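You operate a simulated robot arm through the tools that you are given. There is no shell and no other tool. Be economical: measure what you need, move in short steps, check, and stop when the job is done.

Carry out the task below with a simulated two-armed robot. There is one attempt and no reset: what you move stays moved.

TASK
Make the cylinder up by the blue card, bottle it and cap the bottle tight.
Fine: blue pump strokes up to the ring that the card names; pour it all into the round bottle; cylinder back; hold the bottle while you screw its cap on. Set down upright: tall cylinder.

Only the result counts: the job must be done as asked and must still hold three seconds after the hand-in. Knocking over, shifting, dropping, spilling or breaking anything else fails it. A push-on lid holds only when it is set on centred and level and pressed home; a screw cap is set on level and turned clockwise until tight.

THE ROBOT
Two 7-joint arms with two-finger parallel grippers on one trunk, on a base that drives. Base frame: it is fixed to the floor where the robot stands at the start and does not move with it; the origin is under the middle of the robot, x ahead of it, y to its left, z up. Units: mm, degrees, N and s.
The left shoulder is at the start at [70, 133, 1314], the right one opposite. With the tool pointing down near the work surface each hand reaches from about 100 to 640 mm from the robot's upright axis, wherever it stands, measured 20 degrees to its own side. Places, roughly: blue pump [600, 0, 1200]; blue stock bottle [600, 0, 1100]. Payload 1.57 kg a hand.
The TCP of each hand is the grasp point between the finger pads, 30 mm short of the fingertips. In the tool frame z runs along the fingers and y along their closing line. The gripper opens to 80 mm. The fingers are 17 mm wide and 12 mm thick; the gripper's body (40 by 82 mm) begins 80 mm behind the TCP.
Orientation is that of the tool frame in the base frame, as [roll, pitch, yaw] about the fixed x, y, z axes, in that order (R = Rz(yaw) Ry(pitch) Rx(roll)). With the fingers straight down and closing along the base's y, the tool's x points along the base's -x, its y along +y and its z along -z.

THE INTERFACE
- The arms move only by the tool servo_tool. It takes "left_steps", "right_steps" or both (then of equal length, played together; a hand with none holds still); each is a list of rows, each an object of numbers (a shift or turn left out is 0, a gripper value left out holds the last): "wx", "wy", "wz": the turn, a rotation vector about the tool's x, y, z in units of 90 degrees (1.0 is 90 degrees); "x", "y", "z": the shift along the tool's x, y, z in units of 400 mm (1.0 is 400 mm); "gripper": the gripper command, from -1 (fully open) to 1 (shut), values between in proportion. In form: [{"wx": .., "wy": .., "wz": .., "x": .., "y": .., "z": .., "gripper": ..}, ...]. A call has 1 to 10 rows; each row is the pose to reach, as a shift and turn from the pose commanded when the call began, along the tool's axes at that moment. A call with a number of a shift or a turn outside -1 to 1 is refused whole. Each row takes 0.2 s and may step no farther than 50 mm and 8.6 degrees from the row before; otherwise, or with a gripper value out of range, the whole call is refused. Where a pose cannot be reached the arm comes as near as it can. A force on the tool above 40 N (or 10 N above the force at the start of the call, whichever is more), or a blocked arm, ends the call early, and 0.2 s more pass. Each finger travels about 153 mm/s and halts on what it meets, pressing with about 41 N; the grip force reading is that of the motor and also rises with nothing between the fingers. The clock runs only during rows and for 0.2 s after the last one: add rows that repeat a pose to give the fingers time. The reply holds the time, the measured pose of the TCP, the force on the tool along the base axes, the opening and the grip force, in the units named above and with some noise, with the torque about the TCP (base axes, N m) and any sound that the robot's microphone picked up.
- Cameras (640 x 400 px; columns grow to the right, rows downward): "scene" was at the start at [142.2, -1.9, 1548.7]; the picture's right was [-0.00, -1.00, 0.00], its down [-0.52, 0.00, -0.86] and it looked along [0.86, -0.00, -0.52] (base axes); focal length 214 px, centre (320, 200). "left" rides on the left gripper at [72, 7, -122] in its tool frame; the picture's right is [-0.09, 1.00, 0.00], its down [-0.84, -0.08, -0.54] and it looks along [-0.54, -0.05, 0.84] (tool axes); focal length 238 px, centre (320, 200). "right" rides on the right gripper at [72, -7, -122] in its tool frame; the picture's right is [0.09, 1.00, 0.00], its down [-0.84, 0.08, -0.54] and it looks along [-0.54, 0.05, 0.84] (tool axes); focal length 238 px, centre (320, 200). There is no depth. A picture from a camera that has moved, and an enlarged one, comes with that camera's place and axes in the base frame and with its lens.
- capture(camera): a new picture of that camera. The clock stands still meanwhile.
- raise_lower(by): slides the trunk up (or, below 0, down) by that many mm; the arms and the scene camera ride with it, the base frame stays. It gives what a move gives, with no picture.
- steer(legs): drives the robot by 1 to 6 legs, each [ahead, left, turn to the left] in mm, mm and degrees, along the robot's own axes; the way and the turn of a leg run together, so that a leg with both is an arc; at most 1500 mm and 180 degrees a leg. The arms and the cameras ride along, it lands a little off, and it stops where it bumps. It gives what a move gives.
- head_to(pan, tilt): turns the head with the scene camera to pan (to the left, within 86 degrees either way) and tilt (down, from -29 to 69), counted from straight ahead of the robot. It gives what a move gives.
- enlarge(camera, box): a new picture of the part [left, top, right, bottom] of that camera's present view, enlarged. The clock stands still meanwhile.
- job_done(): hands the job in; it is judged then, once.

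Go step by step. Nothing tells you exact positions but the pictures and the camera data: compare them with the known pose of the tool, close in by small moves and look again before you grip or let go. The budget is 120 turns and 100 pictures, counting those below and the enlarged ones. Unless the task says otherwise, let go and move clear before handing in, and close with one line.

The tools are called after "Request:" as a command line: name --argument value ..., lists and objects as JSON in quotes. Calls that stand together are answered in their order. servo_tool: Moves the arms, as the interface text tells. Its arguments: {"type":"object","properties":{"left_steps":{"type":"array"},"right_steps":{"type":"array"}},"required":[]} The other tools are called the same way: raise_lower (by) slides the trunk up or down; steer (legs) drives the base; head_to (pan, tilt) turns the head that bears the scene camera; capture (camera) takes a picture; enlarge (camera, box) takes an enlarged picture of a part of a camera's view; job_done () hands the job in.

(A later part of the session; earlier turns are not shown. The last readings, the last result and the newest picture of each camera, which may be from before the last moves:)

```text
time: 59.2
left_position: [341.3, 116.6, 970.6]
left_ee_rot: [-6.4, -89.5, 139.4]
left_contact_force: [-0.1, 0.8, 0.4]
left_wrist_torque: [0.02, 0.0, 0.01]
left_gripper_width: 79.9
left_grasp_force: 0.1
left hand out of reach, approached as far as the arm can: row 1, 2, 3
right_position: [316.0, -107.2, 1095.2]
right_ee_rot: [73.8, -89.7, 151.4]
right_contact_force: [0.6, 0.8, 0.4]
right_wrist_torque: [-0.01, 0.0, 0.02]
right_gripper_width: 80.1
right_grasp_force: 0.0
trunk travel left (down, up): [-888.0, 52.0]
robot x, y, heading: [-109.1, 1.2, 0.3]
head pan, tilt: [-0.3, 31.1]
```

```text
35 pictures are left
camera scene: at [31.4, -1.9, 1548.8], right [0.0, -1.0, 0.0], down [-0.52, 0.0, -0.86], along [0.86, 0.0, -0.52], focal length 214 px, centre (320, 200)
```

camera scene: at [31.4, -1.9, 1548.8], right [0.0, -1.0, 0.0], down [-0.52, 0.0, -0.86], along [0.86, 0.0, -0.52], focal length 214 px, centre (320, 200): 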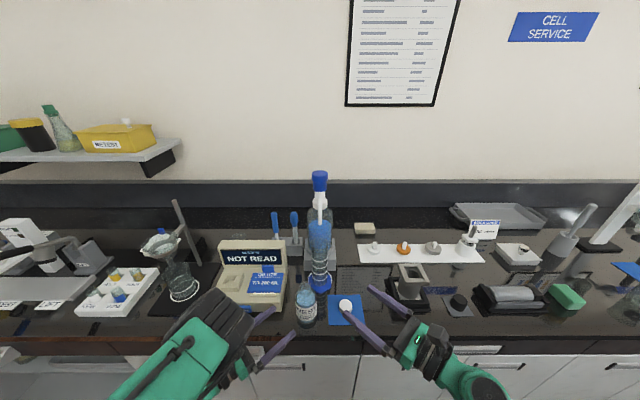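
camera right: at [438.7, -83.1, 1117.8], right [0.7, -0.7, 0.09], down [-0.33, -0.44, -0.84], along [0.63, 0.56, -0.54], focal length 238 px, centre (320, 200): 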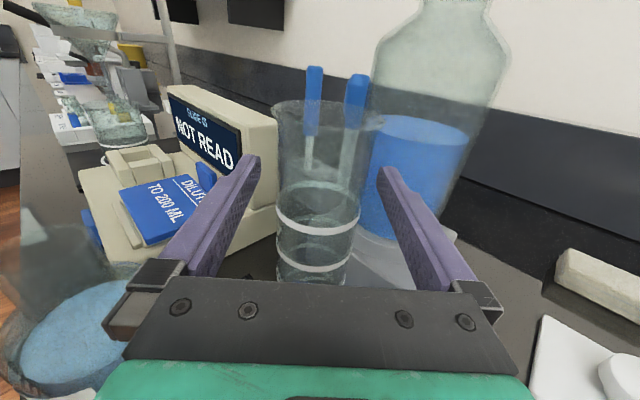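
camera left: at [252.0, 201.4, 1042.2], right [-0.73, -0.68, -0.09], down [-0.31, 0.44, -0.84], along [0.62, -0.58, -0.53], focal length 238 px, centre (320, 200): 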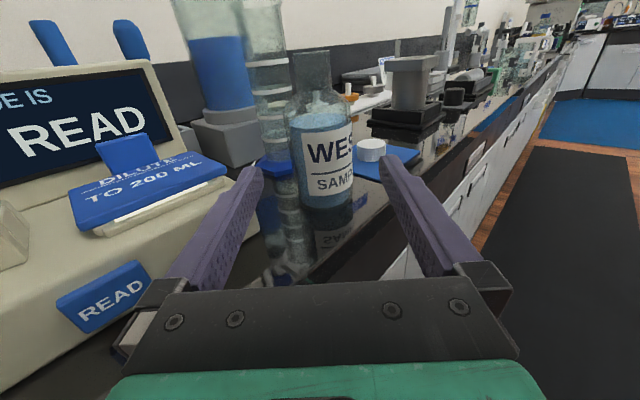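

The bottle is centred between the left fingers. I'll advance 108 mm and check.

Request:
servo_tool --left_steps '[{"z": 0.09}, {"z": 0.18}, {"z": 0.25}]'

Request:
servo_tool --left_steps '[{"z": 0.02}]'

Request:
capture --camera "left"

```text
time: 60.0
left_position: [407.6, 45.9, 972.0]
left_ee_rot: [-10.0, -89.5, 143.2]
left_contact_force: [-0.5, 0.0, 0.2]
left_wrist_torque: [-0.05, 0.02, 0.0]
left_gripper_width: 80.0
left_grasp_force: 0.1
right_position: [316.2, -106.0, 1095.7]
right_ee_rot: [84.0, -89.8, 141.1]
right_contact_force: [-0.9, -1.0, 0.0]
right_wrist_torque: [0.02, 0.0, 0.02]
right_gripper_width: 80.0
right_grasp_force: 0.1
trunk travel left (down, up): [-888.0, 52.0]
robot x, y, heading: [-110.5, 0.8, 0.0]
head pan, tilt: [-0.3, 31.1]
```

```text
time: 60.4
left_position: [414.9, 37.9, 971.4]
left_ee_rot: [-11.6, -89.5, 144.8]
left_contact_force: [0.2, -0.4, -0.1]
left_wrist_torque: [-0.01, 0.01, 0.02]
left_gripper_width: 79.9
left_grasp_force: 0.1
right_position: [315.8, -107.9, 1095.4]
right_ee_rot: [75.0, -89.9, 150.2]
right_contact_force: [1.0, -1.1, -0.2]
right_wrist_torque: [0.0, 0.02, 0.0]
right_gripper_width: 80.0
right_grasp_force: 0.2
trunk travel left (down, up): [-888.0, 52.0]
robot x, y, heading: [-111.6, 1.3, 0.0]
head pan, tilt: [-0.3, 31.1]
```

```text
34 pictures are left
camera left: at [326.1, 123.8, 1043.1], right [-0.73, -0.68, -0.09], down [-0.31, 0.44, -0.84], along [0.62, -0.58, -0.53], focal length 238 px, centre (320, 200)
```

left: 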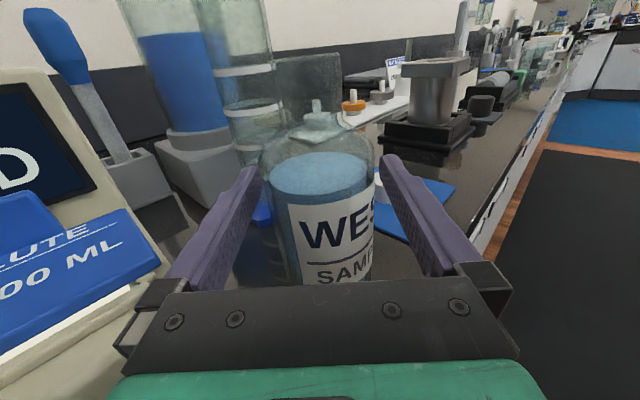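

It's centred. I'll close the left hand gently on the bottle.

Request:
servo_tool --left_steps '[{"gripper": -0.7}, {"gripper": -0.55}, {"gripper": -0.4}, {"gripper": 1}, {"gripper": 1}]'

Request:
capture --camera "left"

```text
time: 61.6
left_position: [414.7, 37.9, 971.2]
left_ee_rot: [-10.2, -89.5, 143.4]
left_contact_force: [0.0, -0.1, 0.3]
left_wrist_torque: [-0.1, -0.03, 0.0]
left_gripper_width: 61.3
left_grasp_force: 40.7
right_position: [316.1, -106.5, 1095.5]
right_ee_rot: [76.7, -89.7, 148.4]
right_contact_force: [-1.2, 0.0, -0.1]
right_wrist_torque: [0.01, 0.0, -0.03]
right_gripper_width: 80.1
right_grasp_force: 0.1
trunk travel left (down, up): [-888.0, 52.0]
robot x, y, heading: [-106.4, 0.4, 0.0]
head pan, tilt: [-0.3, 31.1]
```

```text
33 pictures are left
camera left: at [325.9, 124.1, 1043.2], right [-0.73, -0.68, -0.09], down [-0.31, 0.44, -0.84], along [0.62, -0.58, -0.53], focal length 238 px, centre (320, 200)
```

left: 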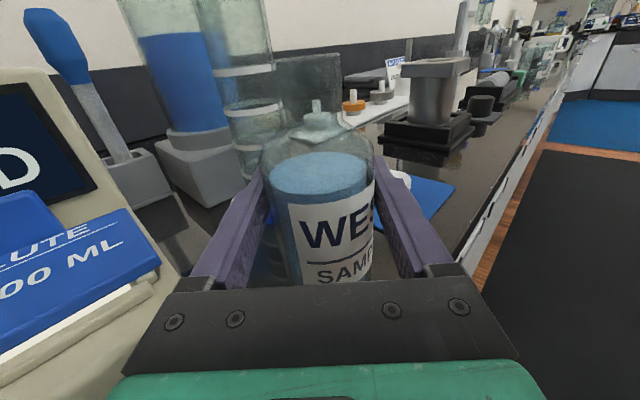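

The bottle is held, 61.3 mm wide. Now I'll bring the right hand back to fingers-down while raising it a little.

Request:
servo_tool --right_steps '[{"wx": 0.0623, "wy": -0.0258, "wz": -0.0623, "x": 0.03, "z": 0.015}, {"wx": 0.1246, "wy": -0.0516, "wz": -0.1246, "x": 0.06, "z": 0.03, "y": 0.01}, {"wx": 0.1868, "wy": -0.0773, "wz": -0.1868, "x": 0.09, "z": 0.045, "y": 0.02}, {"wx": 0.2491, "wy": -0.1031, "wz": -0.2491, "x": 0.12, "z": 0.06, "y": 0.03}, {"wx": 0.3114, "wy": -0.1289, "wz": -0.3114, "x": 0.15, "z": 0.075, "y": 0.04}, {"wx": 0.3737, "wy": -0.1547, "wz": -0.3737, "x": 0.15, "z": 0.09, "y": 0.05}, {"wx": 0.4359, "wy": -0.1804, "wz": -0.4359, "x": 0.15, "z": 0.105, "y": 0.06}, {"wx": 0.4982, "wy": -0.2062, "wz": -0.4982, "x": 0.15, "z": 0.12, "y": 0.07}, {"wx": 0.5605, "wy": -0.232, "wz": -0.5605, "x": 0.15, "z": 0.1325, "y": 0.08}]'

Request:
servo_tool --right_steps '[{"wx": 0.0623, "wy": -0.0258, "wz": -0.0623}, {"wx": 0.1246, "wy": -0.0516, "wz": -0.1246}, {"wx": 0.1868, "wy": -0.0773, "wz": -0.1868}, {"wx": 0.2491, "wy": -0.1031, "wz": -0.2491}, {"wx": 0.3114, "wy": -0.1289, "wz": -0.3114}, {"wx": 0.3737, "wy": -0.1547, "wz": -0.3737}, {"wx": 0.4359, "wy": -0.1804, "wz": -0.4359}, {"wx": 0.4982, "wy": -0.2062, "wz": -0.4982}, {"wx": 0.5605, "wy": -0.232, "wz": -0.5605}]'

Request:
capture --camera "right"

```text
time: 63.6
left_position: [414.5, 38.5, 971.4]
left_ee_rot: [-8.5, -89.5, 141.8]
left_contact_force: [0.0, -0.4, -0.5]
left_wrist_torque: [0.05, 0.01, -0.05]
left_gripper_width: 61.1
left_grasp_force: 41.1
right_position: [374.2, -90.5, 1156.3]
right_ee_rot: [139.8, -37.0, 139.9]
right_contact_force: [0.2, -0.5, -0.7]
right_wrist_torque: [0.01, 0.03, -0.03]
right_gripper_width: 80.1
right_grasp_force: 0.0
trunk travel left (down, up): [-888.0, 52.0]
robot x, y, heading: [-111.0, 0.1, -0.0]
head pan, tilt: [-0.3, 31.1]
```

```text
time: 65.6
left_position: [414.1, 37.9, 972.7]
left_ee_rot: [-10.2, -89.5, 143.3]
left_contact_force: [-0.3, 0.0, -0.1]
left_wrist_torque: [-0.02, 0.07, 0.01]
left_gripper_width: 61.5
left_grasp_force: 40.6
right_position: [374.9, -91.7, 1155.1]
right_ee_rot: [-179.8, 0.2, -179.6]
right_contact_force: [1.1, -0.9, -0.2]
right_wrist_torque: [0.01, 0.01, 0.02]
right_gripper_width: 80.1
right_grasp_force: 0.0
trunk travel left (down, up): [-888.0, 52.0]
robot x, y, heading: [-109.3, 1.1, 0.1]
head pan, tilt: [-0.3, 31.1]
```

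```text
32 pictures are left
camera right: at [302.9, -96.9, 1277.4], right [-0.1, 1.0, 0.0], down [0.83, 0.08, 0.54], along [0.54, 0.05, -0.84], focal length 238 px, centre (320, 200)
```

right: 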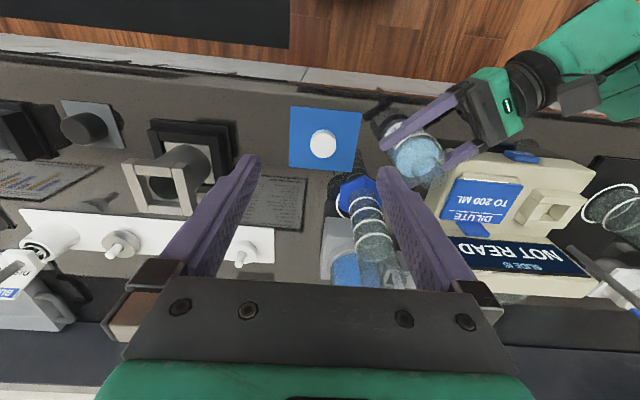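

The cap's top centre is around (430, −80). I'll move above it at a low height to refine.

Request:
servo_tool --right_steps '[{"x": -0.05, "y": 0.01, "z": 0.08}, {"x": -0.1, "y": 0.02, "z": 0.17}, {"x": -0.14, "y": 0.027, "z": 0.27}, {"x": -0.14, "y": 0.027, "z": 0.36}]'

Request:
capture --camera "right"

```text
time: 66.6
left_position: [413.8, 39.4, 973.3]
left_ee_rot: [-11.2, -89.4, 144.4]
left_contact_force: [-0.3, 1.1, -0.2]
left_wrist_torque: [-0.05, 0.04, 0.03]
left_gripper_width: 61.0
left_grasp_force: 40.7
right_position: [432.2, -81.0, 1010.6]
right_ee_rot: [-179.8, 0.2, -179.8]
right_contact_force: [-0.6, -0.7, -0.3]
right_wrist_torque: [0.03, 0.01, -0.04]
right_gripper_width: 80.1
right_grasp_force: 0.1
trunk travel left (down, up): [-888.0, 52.0]
robot x, y, heading: [-108.5, 0.2, 0.1]
head pan, tilt: [-0.3, 31.1]
```

```text
31 pictures are left
camera right: at [360.5, -87.1, 1131.9], right [-0.1, 1.0, 0.0], down [0.83, 0.08, 0.54], along [0.54, 0.05, -0.84], focal length 238 px, centre (320, 200)
```

right: 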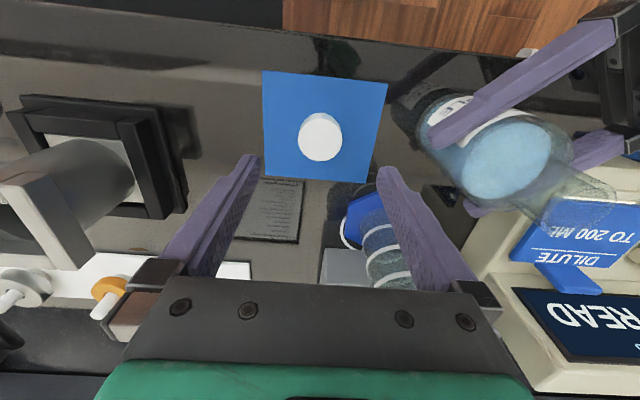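

The cap is centred at about (429, −82). I'll shift 3 mm and descend around it.

Request:
servo_tool --right_steps '[{"x": 0.0075, "y": -0.002, "z": 0.06}, {"x": 0.0075, "y": -0.002, "z": 0.12}, {"x": 0.0075, "y": -0.002, "z": 0.16}, {"x": 0.0075, "y": -0.002, "z": 0.178}]'

Request:
capture --camera "right"

```text
time: 67.6
left_position: [415.7, 39.0, 972.2]
left_ee_rot: [-9.8, -89.5, 143.0]
left_contact_force: [0.2, 0.9, 0.7]
left_wrist_torque: [0.02, 0.0, 0.01]
left_gripper_width: 61.1
left_grasp_force: 41.5
right_position: [429.6, -81.5, 939.2]
right_ee_rot: [-179.8, 0.2, -179.8]
right_contact_force: [0.5, 0.2, -0.1]
right_wrist_torque: [0.01, -0.01, 0.02]
right_gripper_width: 80.0
right_grasp_force: 0.0
trunk travel left (down, up): [-888.0, 52.0]
robot x, y, heading: [-110.3, -3.5, 0.1]
head pan, tilt: [-0.3, 31.1]
```

```text
30 pictures are left
camera right: at [357.5, -87.0, 1061.8], right [-0.1, 1.0, 0.0], down [0.83, 0.08, 0.54], along [0.54, 0.05, -0.84], focal length 238 px, centre (320, 200)
```

right: 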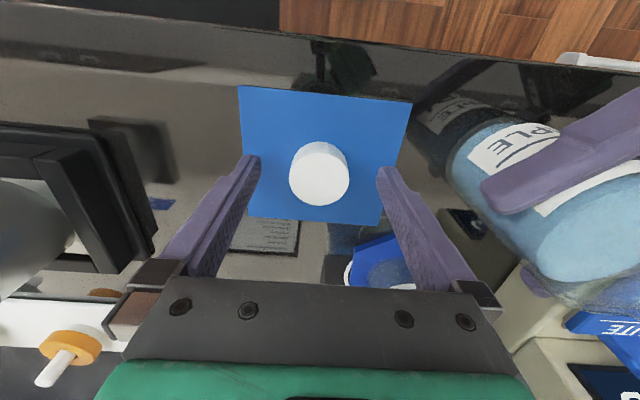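

It's aligned. I'll close gently on the cap and lift.

Request:
servo_tool --right_steps '[{"z": 0.004, "gripper": -0.3}, {"z": 0.006, "gripper": -0.1}, {"z": 0.006, "gripper": 0.05}, {"z": 0.006, "gripper": 1}, {"z": 0.006, "gripper": 1}]'

Request:
servo_tool --right_steps '[{"z": -0.05}, {"z": -0.15}, {"z": -0.27}, {"z": -0.39}, {"z": -0.39}]'

Request:
capture --camera "right"

Request:
capture --camera "left"

```text
time: 68.8
left_position: [415.7, 38.3, 973.4]
left_ee_rot: [-9.5, -89.5, 142.6]
left_contact_force: [1.7, 0.4, 1.6]
left_wrist_torque: [-0.01, 0.03, 0.0]
left_gripper_width: 61.1
left_grasp_force: 40.9
right_position: [427.8, -81.6, 939.0]
right_ee_rot: [-179.9, 0.1, -179.7]
right_contact_force: [0.2, -0.1, -0.5]
right_wrist_torque: [-0.07, 0.0, -0.01]
right_gripper_width: 33.9
right_grasp_force: 40.1
trunk travel left (down, up): [-888.0, 52.0]
robot x, y, heading: [-109.4, -2.2, 0.2]
head pan, tilt: [-0.3, 31.1]
```

```text
time: 70.0
left_position: [414.4, 39.3, 971.5]
left_ee_rot: [-7.2, -89.4, 140.2]
left_contact_force: [0.3, -1.0, 1.3]
left_wrist_torque: [0.05, 0.01, 0.02]
left_gripper_width: 61.2
left_grasp_force: 40.8
right_position: [428.2, -79.9, 1093.9]
right_ee_rot: [-179.8, 0.1, -179.8]
right_contact_force: [0.7, -1.3, -0.3]
right_wrist_torque: [-0.02, 0.0, 0.01]
right_gripper_width: 33.6
right_grasp_force: 40.8
trunk travel left (down, up): [-888.0, 52.0]
robot x, y, heading: [-108.7, -1.5, -0.1]
head pan, tilt: [-0.3, 31.1]
```

```text
29 pictures are left
camera right: at [355.7, -85.1, 1216.7], right [-0.1, 1.0, 0.0], down [0.84, 0.08, 0.54], along [0.54, 0.05, -0.84], focal length 238 px, centre (320, 200)
```

right: 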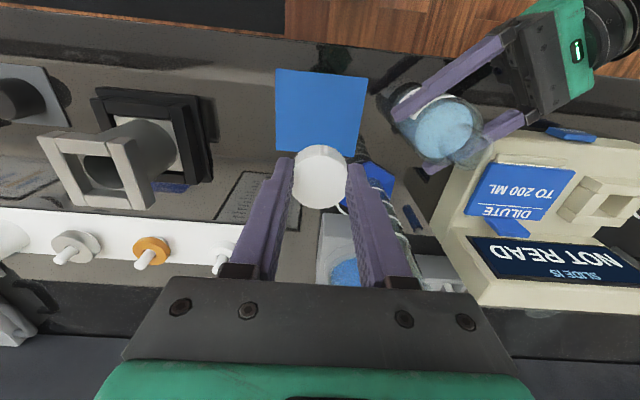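

```text
28 pictures are left
camera left: at [325.9, 124.3, 1043.1], right [-0.73, -0.68, -0.09], down [-0.31, 0.44, -0.84], along [0.61, -0.58, -0.53], focal length 238 px, centre (320, 200)
```

left: 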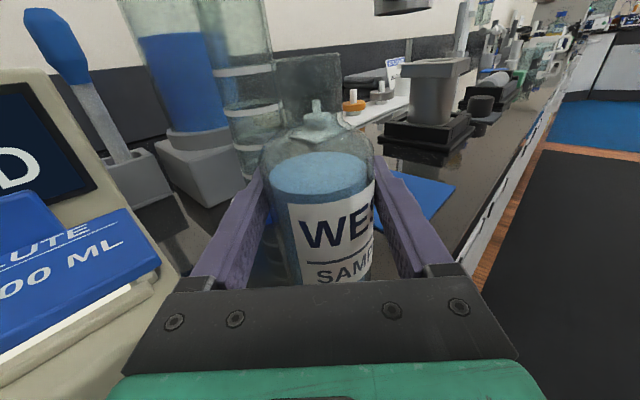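

The cap is held (33.8 mm). I'll zoom in to measure its centre against the tool point and its height.

Request:
enlarge --camera "right" --box '[270, 120, 370, 240]'

Request:
enlarge --camera "right" --box '[370, 50, 520, 180]'

```text
3.33 times, centred on (320, 180) of right
camera zoom: at [355.7, -85.1, 1216.7], right [-0.1, 1.0, 0.0], down [0.84, 0.08, 0.54], along [0.54, 0.05, -0.84], focal length 794 px, centre (320, 267)
```

zoom: 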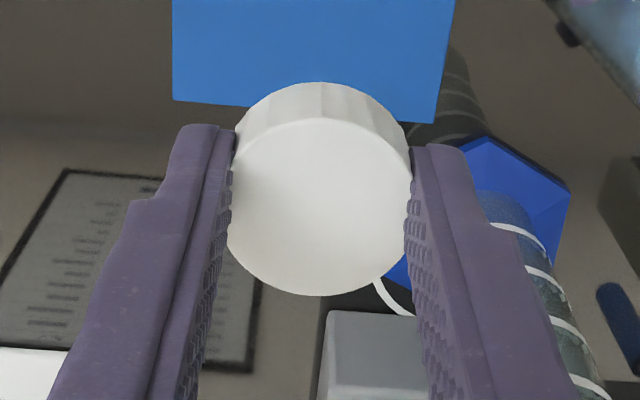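

```text
3.08 times, centred on (445, 115) of right
camera zoom: at [355.7, -85.1, 1216.7], right [-0.1, 1.0, 0.0], down [0.84, 0.08, 0.54], along [0.54, 0.05, -0.84], focal length 733 px, centre (-65, 462)
```

zoom: 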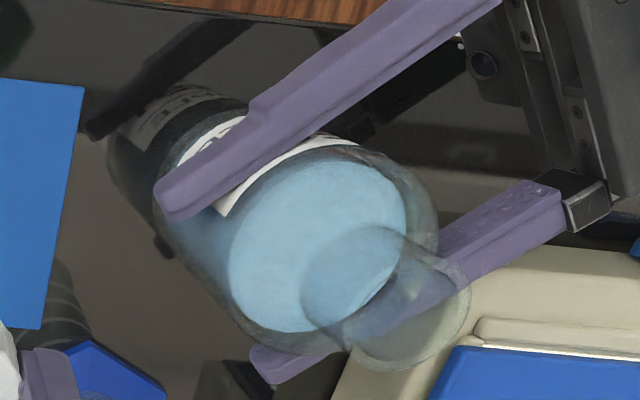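

The cap centre is within about 2 mm of the tool point, with its bottom about 26 mm below it. I'll carry it over the bottle mouth, staying above it.

Request:
servo_tool --right_steps '[{"x": 0.005, "y": 0.08}, {"x": 0.015, "y": 0.18}, {"x": 0.025, "y": 0.26}, {"x": 0.029, "y": 0.2925}, {"x": 0.029, "y": 0.2925}]'

Request:
enlarge --camera "right" --box '[260, 80, 380, 240]'

Request:
enlarge --camera "scene" --box '[270, 240, 340, 320]'

Request:
capture --camera "left"

```text
time: 71.2
left_position: [415.0, 38.1, 973.3]
left_ee_rot: [-9.8, -89.5, 142.8]
left_contact_force: [-0.2, -1.2, 0.2]
left_wrist_torque: [-0.15, 0.03, 0.01]
left_gripper_width: 61.1
left_grasp_force: 40.5
right_position: [416.3, 35.2, 1093.9]
right_ee_rot: [-179.9, 0.2, -179.8]
right_contact_force: [0.9, -0.6, 0.8]
right_wrist_torque: [0.01, 0.04, 0.02]
right_gripper_width: 33.8
right_grasp_force: 41.1
trunk travel left (down, up): [-888.0, 52.0]
robot x, y, heading: [-111.1, 2.2, 0.3]
head pan, tilt: [-0.3, 31.1]
```

```text
2.50 times, centred on (320, 160) of right
camera zoom: at [344.6, 29.6, 1215.6], right [-0.1, 1.0, 0.0], down [0.83, 0.08, 0.54], along [0.54, 0.05, -0.84], focal length 596 px, centre (320, 300)
```

zoom: 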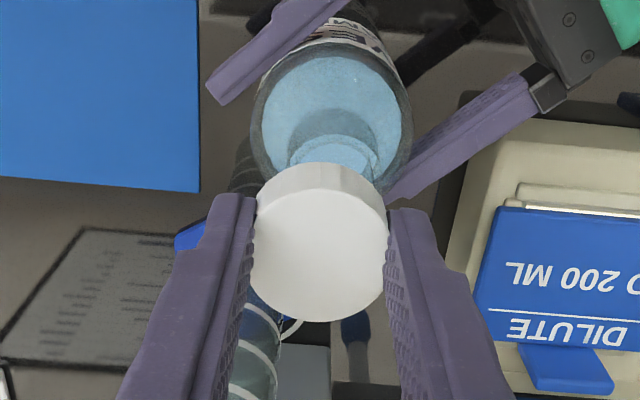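

```text
5.00 times, centred on (305, 280) of scene
camera zoom: at [31.3, -1.8, 1548.7], right [0.0, -1.0, 0.0], down [-0.52, 0.0, -0.86], along [0.86, 0.0, -0.52], focal length 1072 px, centre (395, -200)
```

zoom: 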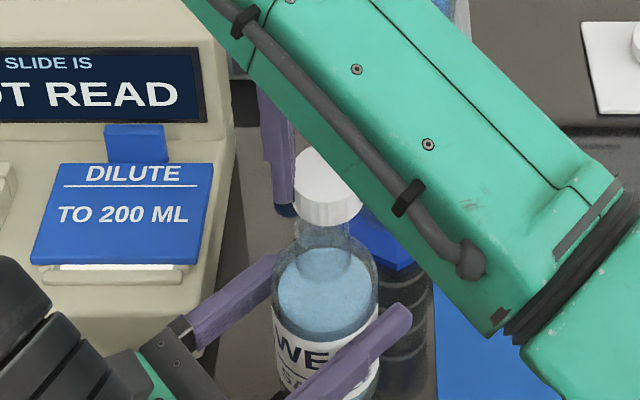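

```text
23 pictures are left
camera left: at [325.8, 124.2, 1043.2], right [-0.73, -0.68, -0.09], down [-0.31, 0.44, -0.84], along [0.62, -0.58, -0.53], focal length 238 px, centre (320, 200)
```

left: 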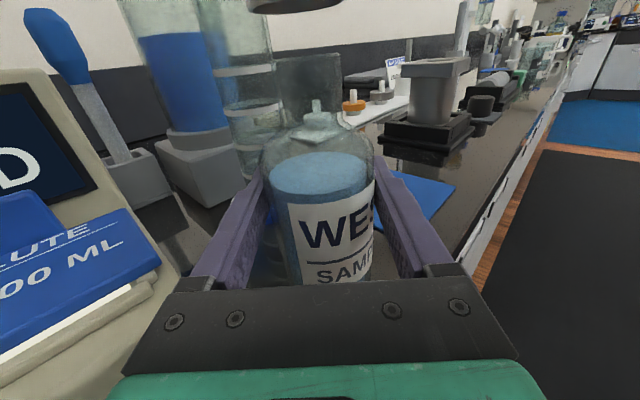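

I'll zoom the left view at the gap between cap and mouth to check lateral alignment.

Request:
enlarge --camera "left" --box '[230, 0, 390, 100]'

```text
4.00 times, centred on (310, 50) of left
camera zoom: at [325.8, 124.2, 1043.2], right [-0.73, -0.68, -0.09], down [-0.31, 0.44, -0.84], along [0.62, -0.58, -0.53], focal length 953 px, centre (360, 800)
```

zoom: 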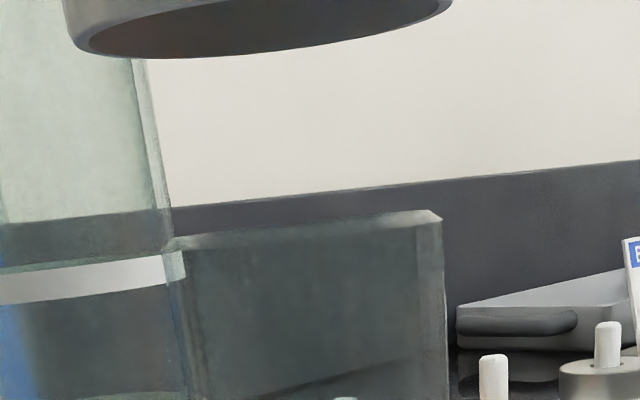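

The cap is aligned to within about 3 mm and the gap is about 14 mm. I'll apply a small correction, then lower until light contact.

Request:
servo_tool --right_steps '[{"x": 0.007, "y": 0.0063}, {"x": 0.007, "y": 0.0063, "z": 0.015}, {"x": 0.007, "y": 0.0063, "z": 0.025}]'

Request:
enlarge --camera "left" --box '[230, 0, 390, 100]'

Request:
enlarge --camera "scene" --box '[270, 240, 340, 320]'

```text
time: 72.0
left_position: [414.9, 38.3, 972.8]
left_ee_rot: [-10.4, -89.5, 143.5]
left_contact_force: [-1.4, -1.2, 0.7]
left_wrist_torque: [-0.12, 0.03, 0.01]
left_gripper_width: 61.0
left_grasp_force: 41.2
right_position: [413.0, 37.6, 1084.4]
right_ee_rot: [-179.9, 0.2, -179.9]
right_contact_force: [0.4, -1.1, -0.1]
right_wrist_torque: [-0.01, -0.03, 0.0]
right_gripper_width: 33.7
right_grasp_force: 41.1
trunk travel left (down, up): [-888.0, 52.0]
robot x, y, heading: [-110.7, 2.0, 0.2]
head pan, tilt: [-0.3, 31.1]
```

```text
4.00 times, centred on (310, 50) of left
camera zoom: at [325.8, 124.2, 1043.2], right [-0.73, -0.68, -0.09], down [-0.31, 0.44, -0.84], along [0.62, -0.58, -0.53], focal length 953 px, centre (360, 800)
```

zoom: 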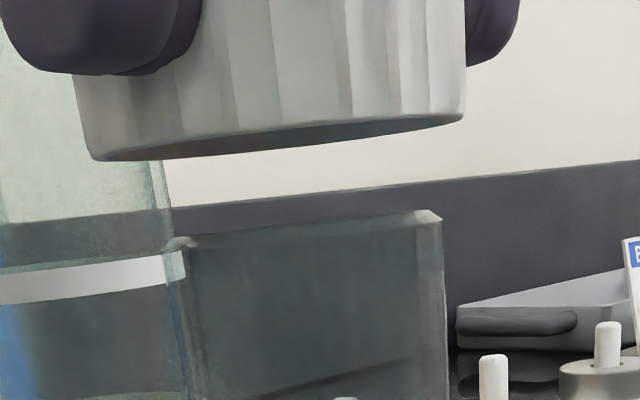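

```text
5.00 times, centred on (305, 280) of scene
camera zoom: at [31.4, -1.7, 1548.7], right [0.0, -1.0, 0.0], down [-0.52, 0.0, -0.86], along [0.86, 0.0, -0.52], focal length 1072 px, centre (395, -200)
```

zoom: 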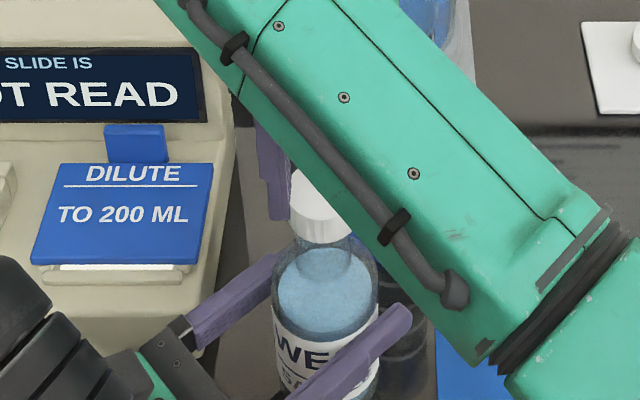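

The alignment looks good. I'll lower in 2 mm steps until contact.

Request:
servo_tool --right_steps '[{"x": 0.001, "y": -0.001, "z": 0.006}, {"x": 0.001, "y": -0.001, "z": 0.012}, {"x": 0.001, "y": -0.001, "z": 0.017}, {"x": 0.001, "y": -0.001, "z": 0.022}, {"x": 0.001, "y": -0.001, "z": 0.026}]'

Request:
enlarge --camera "left" --box '[230, 0, 390, 100]'

```text
time: 73.2
left_position: [416.3, 38.5, 972.1]
left_ee_rot: [-10.8, -89.5, 143.9]
left_contact_force: [-0.8, -0.8, 0.4]
left_wrist_torque: [-0.09, 0.05, -0.01]
left_gripper_width: 60.9
left_grasp_force: 41.0
right_position: [414.1, 38.0, 1074.9]
right_ee_rot: [-179.9, 0.2, -179.7]
right_contact_force: [-0.6, -1.2, 0.2]
right_wrist_torque: [0.03, 0.01, -0.02]
right_gripper_width: 33.8
right_grasp_force: 41.1
trunk travel left (down, up): [-888.0, 52.0]
robot x, y, heading: [-108.0, -0.2, -0.1]
head pan, tilt: [-0.3, 31.1]
```

```text
4.00 times, centred on (310, 50) of left
camera zoom: at [325.9, 124.2, 1043.1], right [-0.73, -0.68, -0.09], down [-0.31, 0.44, -0.84], along [0.62, -0.58, -0.53], focal length 953 px, centre (360, 800)
```

zoom: 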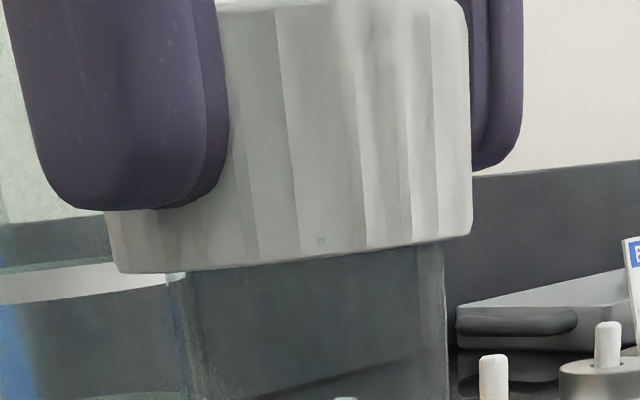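

The cap is now at the mouth and centred, with no contact yet. I'll continue down gently.

Request:
servo_tool --right_steps '[{"z": 0.003}, {"z": 0.006}, {"z": 0.009}, {"z": 0.012}]'

```text
time: 74.2
left_position: [415.5, 38.9, 972.9]
left_ee_rot: [-10.5, -89.5, 143.7]
left_contact_force: [-0.8, -0.4, -1.1]
left_wrist_torque: [-0.04, 0.08, 0.0]
left_gripper_width: 61.3
left_grasp_force: 40.5
right_position: [413.3, 38.4, 1068.2]
right_ee_rot: [-179.9, 0.2, -179.7]
right_contact_force: [0.4, 0.0, -1.1]
right_wrist_torque: [0.02, 0.02, 0.0]
right_gripper_width: 33.5
right_grasp_force: 41.1
trunk travel left (down, up): [-888.0, 52.0]
robot x, y, heading: [-110.7, -0.5, 0.2]
head pan, tilt: [-0.3, 31.1]
```

Request:
servo_tool --right_steps '[{"z": 0.003}, {"z": 0.006}, {"z": 0.009}, {"z": 0.012}, {"z": 0.015}]'

Request:
enlarge --camera "left" --box '[230, 0, 390, 120]'

```text
time: 75.4
left_position: [415.1, 39.1, 972.7]
left_ee_rot: [-14.3, -89.4, 147.5]
left_contact_force: [4.6, -1.7, -3.9]
left_wrist_torque: [-0.19, -0.39, 0.16]
left_gripper_width: 61.0
left_grasp_force: 40.6
right_position: [413.9, 38.6, 1064.5]
right_ee_rot: [-179.9, 0.5, -179.9]
right_contact_force: [0.0, 0.5, 16.4]
right_wrist_torque: [0.18, 0.0, 0.0]
right_gripper_width: 33.6
right_grasp_force: 41.1
trunk travel left (down, up): [-888.0, 52.0]
robot x, y, heading: [-111.3, 2.7, 0.2]
head pan, tilt: [-0.3, 31.1]
```

```text
3.33 times, centred on (310, 60) of left
camera zoom: at [325.8, 124.1, 1043.3], right [-0.72, -0.68, -0.09], down [-0.31, 0.44, -0.84], along [0.62, -0.58, -0.53], focal length 794 px, centre (353, 667)
```

zoom: 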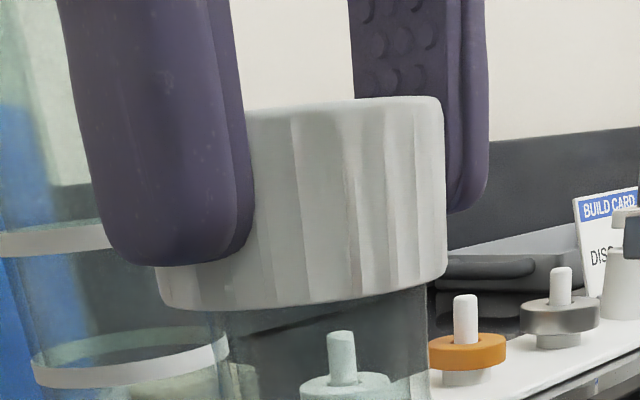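

The cap is seated on the thread with about 16 N and level. I'll begin turning clockwise (+wz) with light downward following.

Request:
servo_tool --right_steps '[{"wz": 0.09}, {"wz": 0.18}, {"wz": 0.27}, {"wz": 0.36}, {"wz": 0.45}, {"wz": 0.54, "z": 0.001}, {"wz": 0.63, "z": 0.001}, {"wz": 0.72, "z": 0.002}, {"wz": 0.81, "z": 0.002}, {"wz": 0.9, "z": 0.002}]'

```text
time: 76.0
left_position: [415.0, 38.7, 972.2]
left_ee_rot: [-22.8, -89.5, 156.1]
left_contact_force: [-1.6, 0.8, 2.3]
left_wrist_torque: [-0.05, 0.11, -0.04]
left_gripper_width: 61.3
left_grasp_force: 40.8
right_position: [415.2, 35.2, 1064.8]
right_ee_rot: [-179.8, 0.7, 166.7]
right_contact_force: [-0.5, 1.1, 4.2]
right_wrist_torque: [0.13, 0.08, 0.01]
right_gripper_width: 33.6
right_grasp_force: 41.2
trunk travel left (down, up): [-888.0, 52.0]
robot x, y, heading: [-111.5, -0.6, -0.3]
head pan, tilt: [-0.3, 31.1]
stopped in row 2 (right hand): the force on the tool passed its limit (the readings are from after the stop); the commanded pose is now the measured one
```

The turn stopped early from force and the hand shifted 3 mm in y. I'll look for a collision before continuing.

Request:
capture --camera "left"

Request:
capture --camera "right"

```text
17 pictures are left
camera left: at [325.4, 124.0, 1043.6], right [-0.72, -0.68, -0.1], down [-0.31, 0.44, -0.84], along [0.62, -0.58, -0.53], focal length 238 px, centre (320, 200)
```

left: 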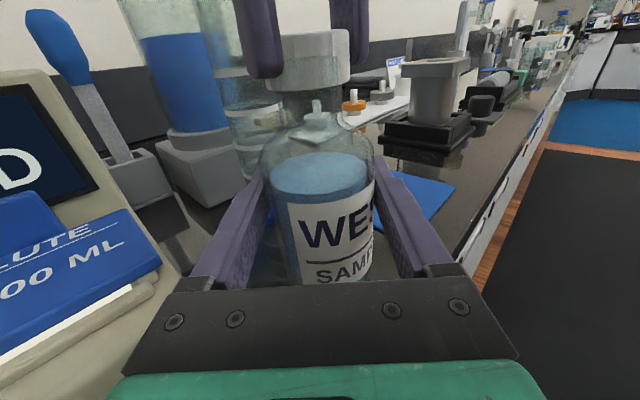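

```text
16 pictures are left
camera right: at [342.3, 46.3, 1185.8], right [0.14, 0.99, 0.0], down [0.83, -0.12, 0.55], along [0.55, -0.08, -0.83], focal length 238 px, centre (320, 200)
```

right: 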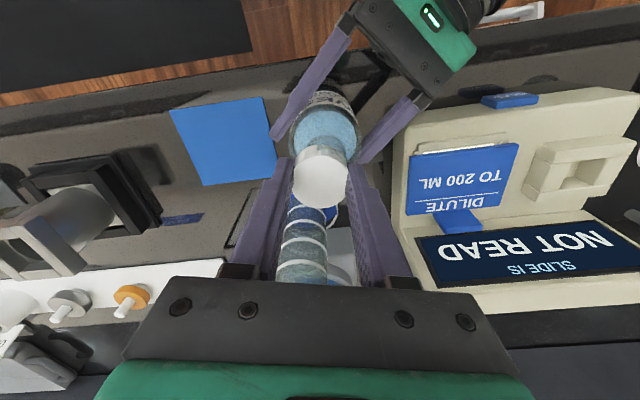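

I see no collision, and the forces have relaxed. I'll try turning again more slowly in small steps.

Request:
servo_tool --right_steps '[{"wz": 0.03}, {"wz": 0.06}, {"wz": 0.09}, {"wz": 0.12}, {"wz": 0.15}]'

```text
time: 76.6
left_position: [414.4, 38.4, 971.9]
left_ee_rot: [-31.1, -89.5, 164.6]
left_contact_force: [-2.0, 1.8, 3.0]
left_wrist_torque: [0.01, 0.08, -0.1]
left_gripper_width: 61.2
left_grasp_force: 40.9
right_position: [417.5, 28.0, 1065.0]
right_ee_rot: [-179.6, 1.1, 161.3]
right_contact_force: [0.2, 2.4, 5.4]
right_wrist_torque: [0.16, -0.02, 0.0]
right_gripper_width: 33.6
right_grasp_force: 40.8
trunk travel left (down, up): [-888.0, 52.0]
robot x, y, heading: [-109.4, -2.2, 0.2]
head pan, tilt: [-0.3, 31.1]
stopped in row 3 (right hand): the force on the tool passed its limit (the readings are from after the stop); the commanded pose is now the measured one
```

The right hand is being pushed toward −y. I need to see what it's hitting before doing anything else.

Request:
head_to --pan 0 --tilt 35

Request:
capture --camera "scene"

Request:
capture --camera "left"

```text
time: 77.2
left_position: [414.6, 38.3, 972.4]
left_ee_rot: [-30.1, -89.5, 163.6]
left_contact_force: [-3.5, 0.7, 5.0]
left_wrist_torque: [-0.03, -0.27, 0.03]
left_gripper_width: 61.0
left_grasp_force: 40.9
right_position: [417.4, 28.9, 1065.1]
right_ee_rot: [-179.6, 0.9, 161.5]
right_contact_force: [3.3, 2.3, 9.4]
right_wrist_torque: [0.37, -0.12, -0.05]
right_gripper_width: 33.5
right_grasp_force: 40.8
trunk travel left (down, up): [-888.0, 52.0]
robot x, y, heading: [-112.0, 1.2, 0.0]
head pan, tilt: [0.0, 35.0]
```

```text
15 pictures are left
camera scene: at [26.9, 0.0, 1543.1], right [0.0, -1.0, 0.0], down [-0.57, 0.0, -0.82], along [0.82, 0.0, -0.57], focal length 214 px, centre (320, 200)
```

scene: 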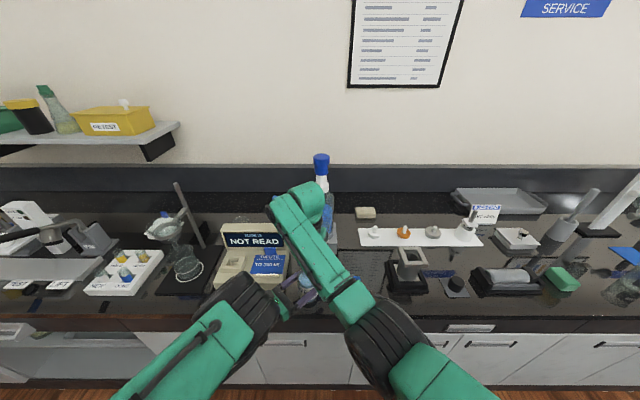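

```text
14 pictures are left
camera left: at [325.4, 123.5, 1043.8], right [-0.72, -0.68, -0.1], down [-0.31, 0.45, -0.84], along [0.62, -0.58, -0.53], focal length 238 px, centre (320, 200)
```

left: 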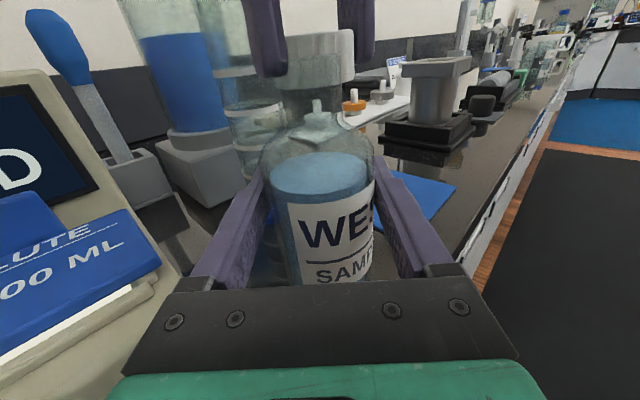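

Request:
enlarge --camera "left" --box '[230, 10, 390, 150]'

Request:
enlarge --camera "right" --box '[230, 70, 420, 240]'

```text
2.86 times, centred on (310, 80) of left
camera zoom: at [325.4, 123.5, 1043.8], right [-0.72, -0.68, -0.1], down [-0.31, 0.45, -0.84], along [0.62, -0.58, -0.53], focal length 681 px, centre (349, 543)
```

zoom: 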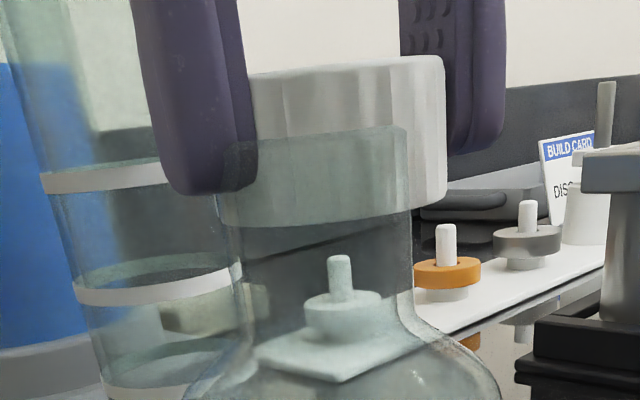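

```text
2.35 times, centred on (325, 155) of right
camera zoom: at [345.1, 48.0, 1185.1], right [0.23, 0.97, -0.01], down [0.81, -0.19, 0.56], along [0.54, -0.14, -0.83], focal length 561 px, centre (308, 306)
```

zoom: 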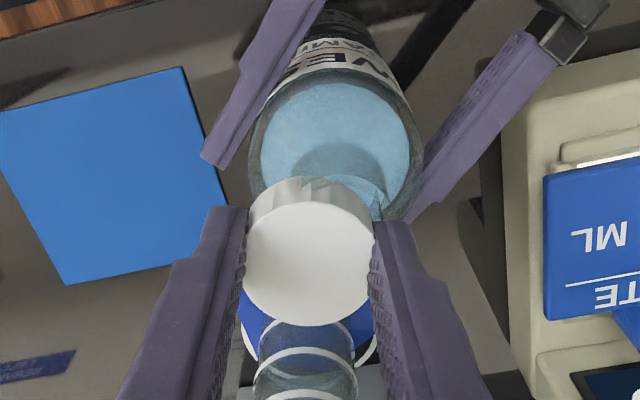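

The cap has slipped off-centre behind the neck. I'll lift it straight up and check that it and the bottle are undisturbed before aligning again.

Request:
servo_tool --right_steps '[{"z": -0.015}, {"z": -0.03}, {"z": -0.05}, {"z": -0.07}, {"z": -0.07}]'

Request:
enlarge --camera "left" --box '[230, 0, 390, 120]'

Request:
enlarge --camera "right" --box '[230, 50, 420, 240]'

```text
time: 78.4
left_position: [414.6, 38.2, 971.8]
left_ee_rot: [-29.4, -89.5, 162.7]
left_contact_force: [-1.4, 3.4, 8.7]
left_wrist_torque: [-0.15, 0.08, -0.02]
left_gripper_width: 61.0
left_grasp_force: 41.3
right_position: [417.3, 27.7, 1092.1]
right_ee_rot: [-179.5, 1.0, 161.3]
right_contact_force: [-0.2, -1.0, -0.2]
right_wrist_torque: [0.01, 0.0, 0.0]
right_gripper_width: 33.9
right_grasp_force: 41.1
trunk travel left (down, up): [-888.0, 52.0]
robot x, y, heading: [-107.7, 1.2, 0.0]
head pan, tilt: [0.0, 35.0]
```

```text
3.33 times, centred on (310, 60) of left
camera zoom: at [325.6, 123.3, 1043.8], right [-0.72, -0.68, -0.1], down [-0.31, 0.45, -0.84], along [0.62, -0.58, -0.53], focal length 794 px, centre (353, 667)
```

zoom: 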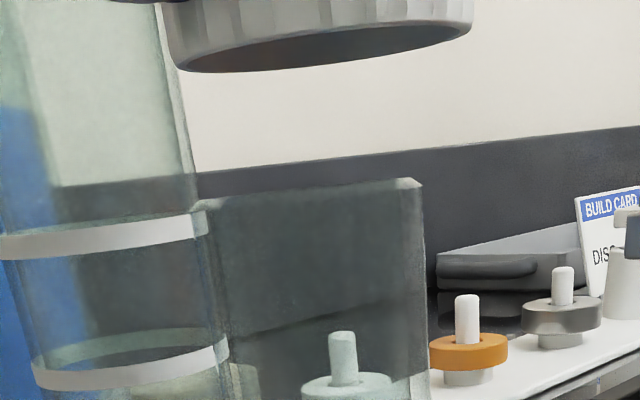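

```text
2.11 times, centred on (325, 145) of right
camera zoom: at [345.2, 47.3, 1212.4], right [0.23, 0.97, -0.01], down [0.81, -0.19, 0.56], along [0.54, -0.14, -0.83], focal length 502 px, centre (310, 316)
```

zoom: 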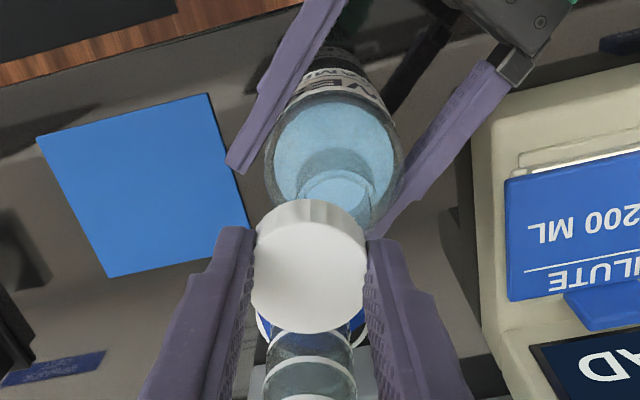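

The bottle and cap are fine and the axis estimate agrees with the insertion point. I suspect a wrist limit turned the clockwise rotation into a sideways shift. I'll test the turn range in the air, counter-clockwise first.

Request:
servo_tool --right_steps '[{"z": -0.05}, {"z": -0.08, "wz": -0.08}, {"z": -0.08, "wz": -0.17}, {"z": -0.08, "wz": -0.26}, {"z": -0.08, "wz": -0.35}, {"z": -0.08, "wz": -0.44}, {"z": -0.08, "wz": -0.53}, {"z": -0.08, "wz": -0.62}, {"z": -0.08, "wz": -0.71}, {"z": -0.08, "wz": -0.8}]'

Request:
servo_tool --right_steps '[{"wz": -0.09}, {"wz": -0.18}, {"wz": -0.27}, {"wz": -0.36}, {"wz": -0.45}, {"wz": -0.54}, {"wz": -0.63}, {"wz": -0.72}]'

```text
time: 80.6
left_position: [415.5, 37.2, 972.5]
left_ee_rot: [-30.5, -89.5, 163.8]
left_contact_force: [2.1, 1.1, 11.8]
left_wrist_torque: [-0.33, -0.2, 0.1]
left_gripper_width: 61.0
left_grasp_force: 40.7
right_position: [415.4, 30.6, 1123.0]
right_ee_rot: [-179.1, -0.1, -126.3]
right_contact_force: [1.1, 0.0, 0.5]
right_wrist_torque: [-0.03, 0.02, -0.01]
right_gripper_width: 33.7
right_grasp_force: 41.0
right hand out of reach, approached as far as the arm can: row 2
trunk travel left (down, up): [-888.0, 52.0]
robot x, y, heading: [-108.3, -1.7, 0.2]
head pan, tilt: [0.0, 35.0]
```

```text
time: 82.4
left_position: [413.9, 38.0, 972.9]
left_ee_rot: [-30.9, -89.6, 164.2]
left_contact_force: [2.5, 1.7, 13.4]
left_wrist_torque: [-0.38, -0.24, 0.1]
left_gripper_width: 61.1
left_grasp_force: 41.0
right_position: [416.7, 30.3, 1123.4]
right_ee_rot: [-179.7, -0.9, -61.4]
right_contact_force: [-0.4, 1.1, -0.1]
right_wrist_torque: [0.02, 0.03, 0.0]
right_gripper_width: 33.9
right_grasp_force: 40.7
trunk travel left (down, up): [-888.0, 52.0]
robot x, y, heading: [-108.4, -1.5, 0.1]
head pan, tilt: [0.0, 35.0]
```

Confirmed: the clockwise limit is near yaw 170°, and counter-clockwise is free. I'll wind further counter-clockwise for a long screwing sweep, and ease the left hand up slightly to relieve its load.

Request:
servo_tool --right_steps '[{"wz": -0.09}, {"wz": -0.18}, {"wz": -0.27}, {"wz": -0.36}, {"wz": -0.45}, {"wz": -0.54}, {"wz": -0.63}, {"wz": -0.72}]' --left_steps '[{"x": 0.001}, {"x": 0.002}, {"x": 0.002}, {"x": 0.002}, {"x": 0.002}, {"x": 0.002}, {"x": 0.002}, {"x": 0.002}]'

Request:
capture --camera "right"

```text
time: 84.2
left_position: [416.3, 38.0, 972.0]
left_ee_rot: [-28.0, -89.6, 161.4]
left_contact_force: [0.0, 2.9, 6.3]
left_wrist_torque: [-0.05, -0.16, 0.02]
left_gripper_width: 61.2
left_grasp_force: 40.8
right_position: [415.6, 30.2, 1124.3]
right_ee_rot: [179.3, -0.6, 3.3]
right_contact_force: [-0.7, 0.9, 0.5]
right_wrist_torque: [0.0, 0.01, 0.03]
right_gripper_width: 34.0
right_grasp_force: 40.6
trunk travel left (down, up): [-888.0, 52.0]
robot x, y, heading: [-111.8, 2.4, 0.1]
head pan, tilt: [0.0, 35.0]
```

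```text
9 pictures are left
camera right: at [486.1, 44.4, 1245.6], right [0.15, -0.99, 0.01], down [-0.84, -0.12, 0.53], along [-0.53, -0.09, -0.85], focal length 238 px, centre (320, 200)
```

right: 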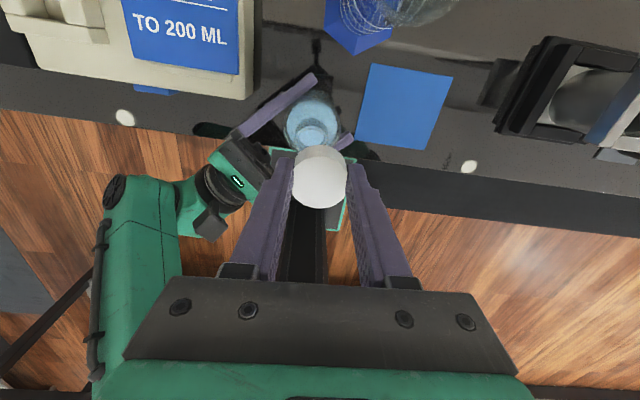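

I now have a sweep of about 185° available. I'll zoom once here to measure both cap centre and mouth.

Request:
enlarge --camera "right" --box '[265, 80, 375, 220]'

```text
2.86 times, centred on (320, 150) of right
camera zoom: at [486.1, 44.4, 1245.6], right [0.15, -0.99, 0.01], down [-0.84, -0.12, 0.53], along [-0.53, -0.09, -0.85], focal length 681 px, centre (320, 343)
```

zoom: 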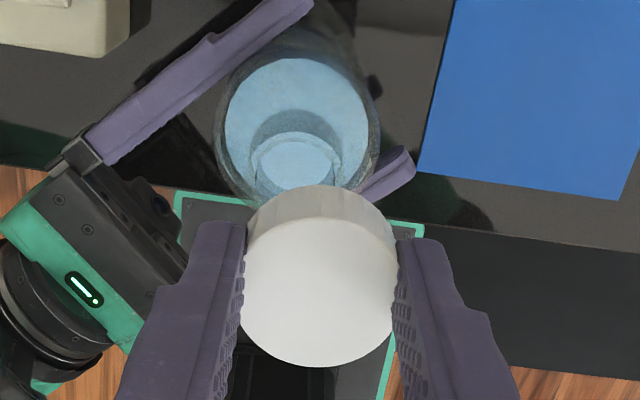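

The cap sits in the hand as before. I'll place its centre where it slid freely over the neck earlier, level the tool, and descend to just above the mouth.

Request:
servo_tool --right_steps '[{"x": -0.0153, "y": -0.025, "wx": 0.0078, "wy": -0.0067}, {"x": -0.0153, "y": -0.025, "wx": 0.0078, "wy": -0.0067, "z": 0.05}, {"x": -0.0153, "y": -0.025, "wx": 0.0078, "wy": -0.0067, "z": 0.095}, {"x": -0.0153, "y": -0.025, "wx": 0.0078, "wy": -0.0067, "z": 0.095}]'

Request:
enlarge --camera "left" --box '[230, 0, 390, 100]'

Request:
enlarge --camera "right" --box '[265, 80, 375, 220]'

```text
time: 85.2
left_position: [415.0, 37.6, 971.7]
left_ee_rot: [-26.6, -89.7, 159.8]
left_contact_force: [-0.4, 3.6, 2.6]
left_wrist_torque: [0.03, 0.0, 0.0]
left_gripper_width: 61.2
left_grasp_force: 41.0
right_position: [409.5, 40.4, 1084.7]
right_ee_rot: [-180.0, 0.0, 3.3]
right_contact_force: [-0.8, 0.7, 0.2]
right_wrist_torque: [0.05, 0.01, -0.01]
right_gripper_width: 33.7
right_grasp_force: 41.0
trunk travel left (down, up): [-888.0, 52.0]
robot x, y, heading: [-112.7, -0.8, 0.3]
head pan, tilt: [0.0, 35.0]
```

```text
4.00 times, centred on (310, 50) of left
camera zoom: at [326.2, 122.8, 1043.9], right [-0.72, -0.68, -0.09], down [-0.31, 0.45, -0.84], along [0.62, -0.58, -0.54], focal length 953 px, centre (360, 800)
```

zoom: 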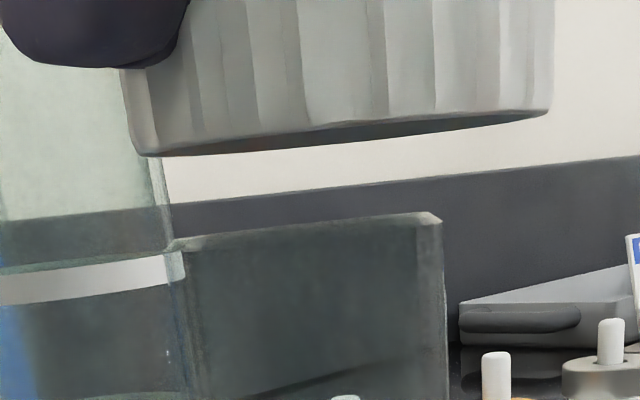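

```text
2.86 times, centred on (320, 150) of right
camera zoom: at [481.6, 51.8, 1206.0], right [0.15, -0.99, 0.0], down [-0.83, -0.12, 0.54], along [-0.54, -0.08, -0.84], focal length 681 px, centre (320, 343)
```

zoom: 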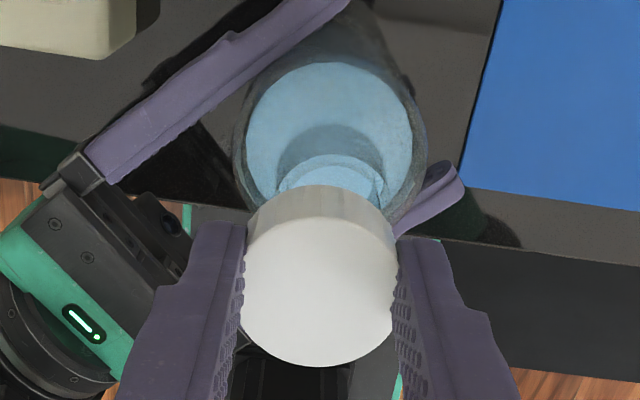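

Compared with the earlier good approach, the cap is now about 9 mm off because its offset in the hand has the opposite sign to what I assumed. I'll correct by (+9, −2.4) mm and check again in the left view.

Request:
servo_tool --right_steps '[{"x": 0.012, "y": 0.004}, {"x": 0.0223, "y": 0.0073}, {"x": 0.0223, "y": 0.0073}]'

Request:
enlarge --camera "left" --box '[230, 0, 390, 100]'

```text
time: 86.0
left_position: [415.4, 37.5, 971.9]
left_ee_rot: [-27.8, -89.7, 161.0]
left_contact_force: [-1.8, 2.1, 1.4]
left_wrist_torque: [-0.03, 0.07, -0.04]
left_gripper_width: 61.1
left_grasp_force: 40.8
right_position: [419.7, 37.5, 1085.2]
right_ee_rot: [180.0, 0.1, 3.2]
right_contact_force: [0.8, -0.2, 0.1]
right_wrist_torque: [-0.03, -0.03, -0.03]
right_gripper_width: 33.9
right_grasp_force: 41.0
trunk travel left (down, up): [-888.0, 52.0]
robot x, y, heading: [-112.7, -4.2, -0.1]
head pan, tilt: [0.0, 35.0]
```

```text
4.00 times, centred on (310, 50) of left
camera zoom: at [326.4, 122.5, 1043.9], right [-0.72, -0.68, -0.09], down [-0.31, 0.45, -0.84], along [0.62, -0.58, -0.54], focal length 953 px, centre (360, 800)
```

zoom: 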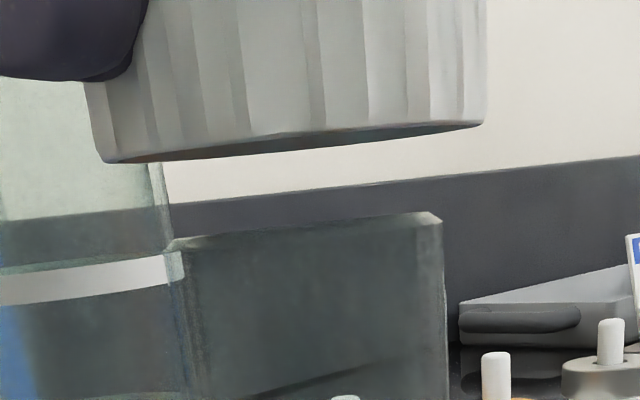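

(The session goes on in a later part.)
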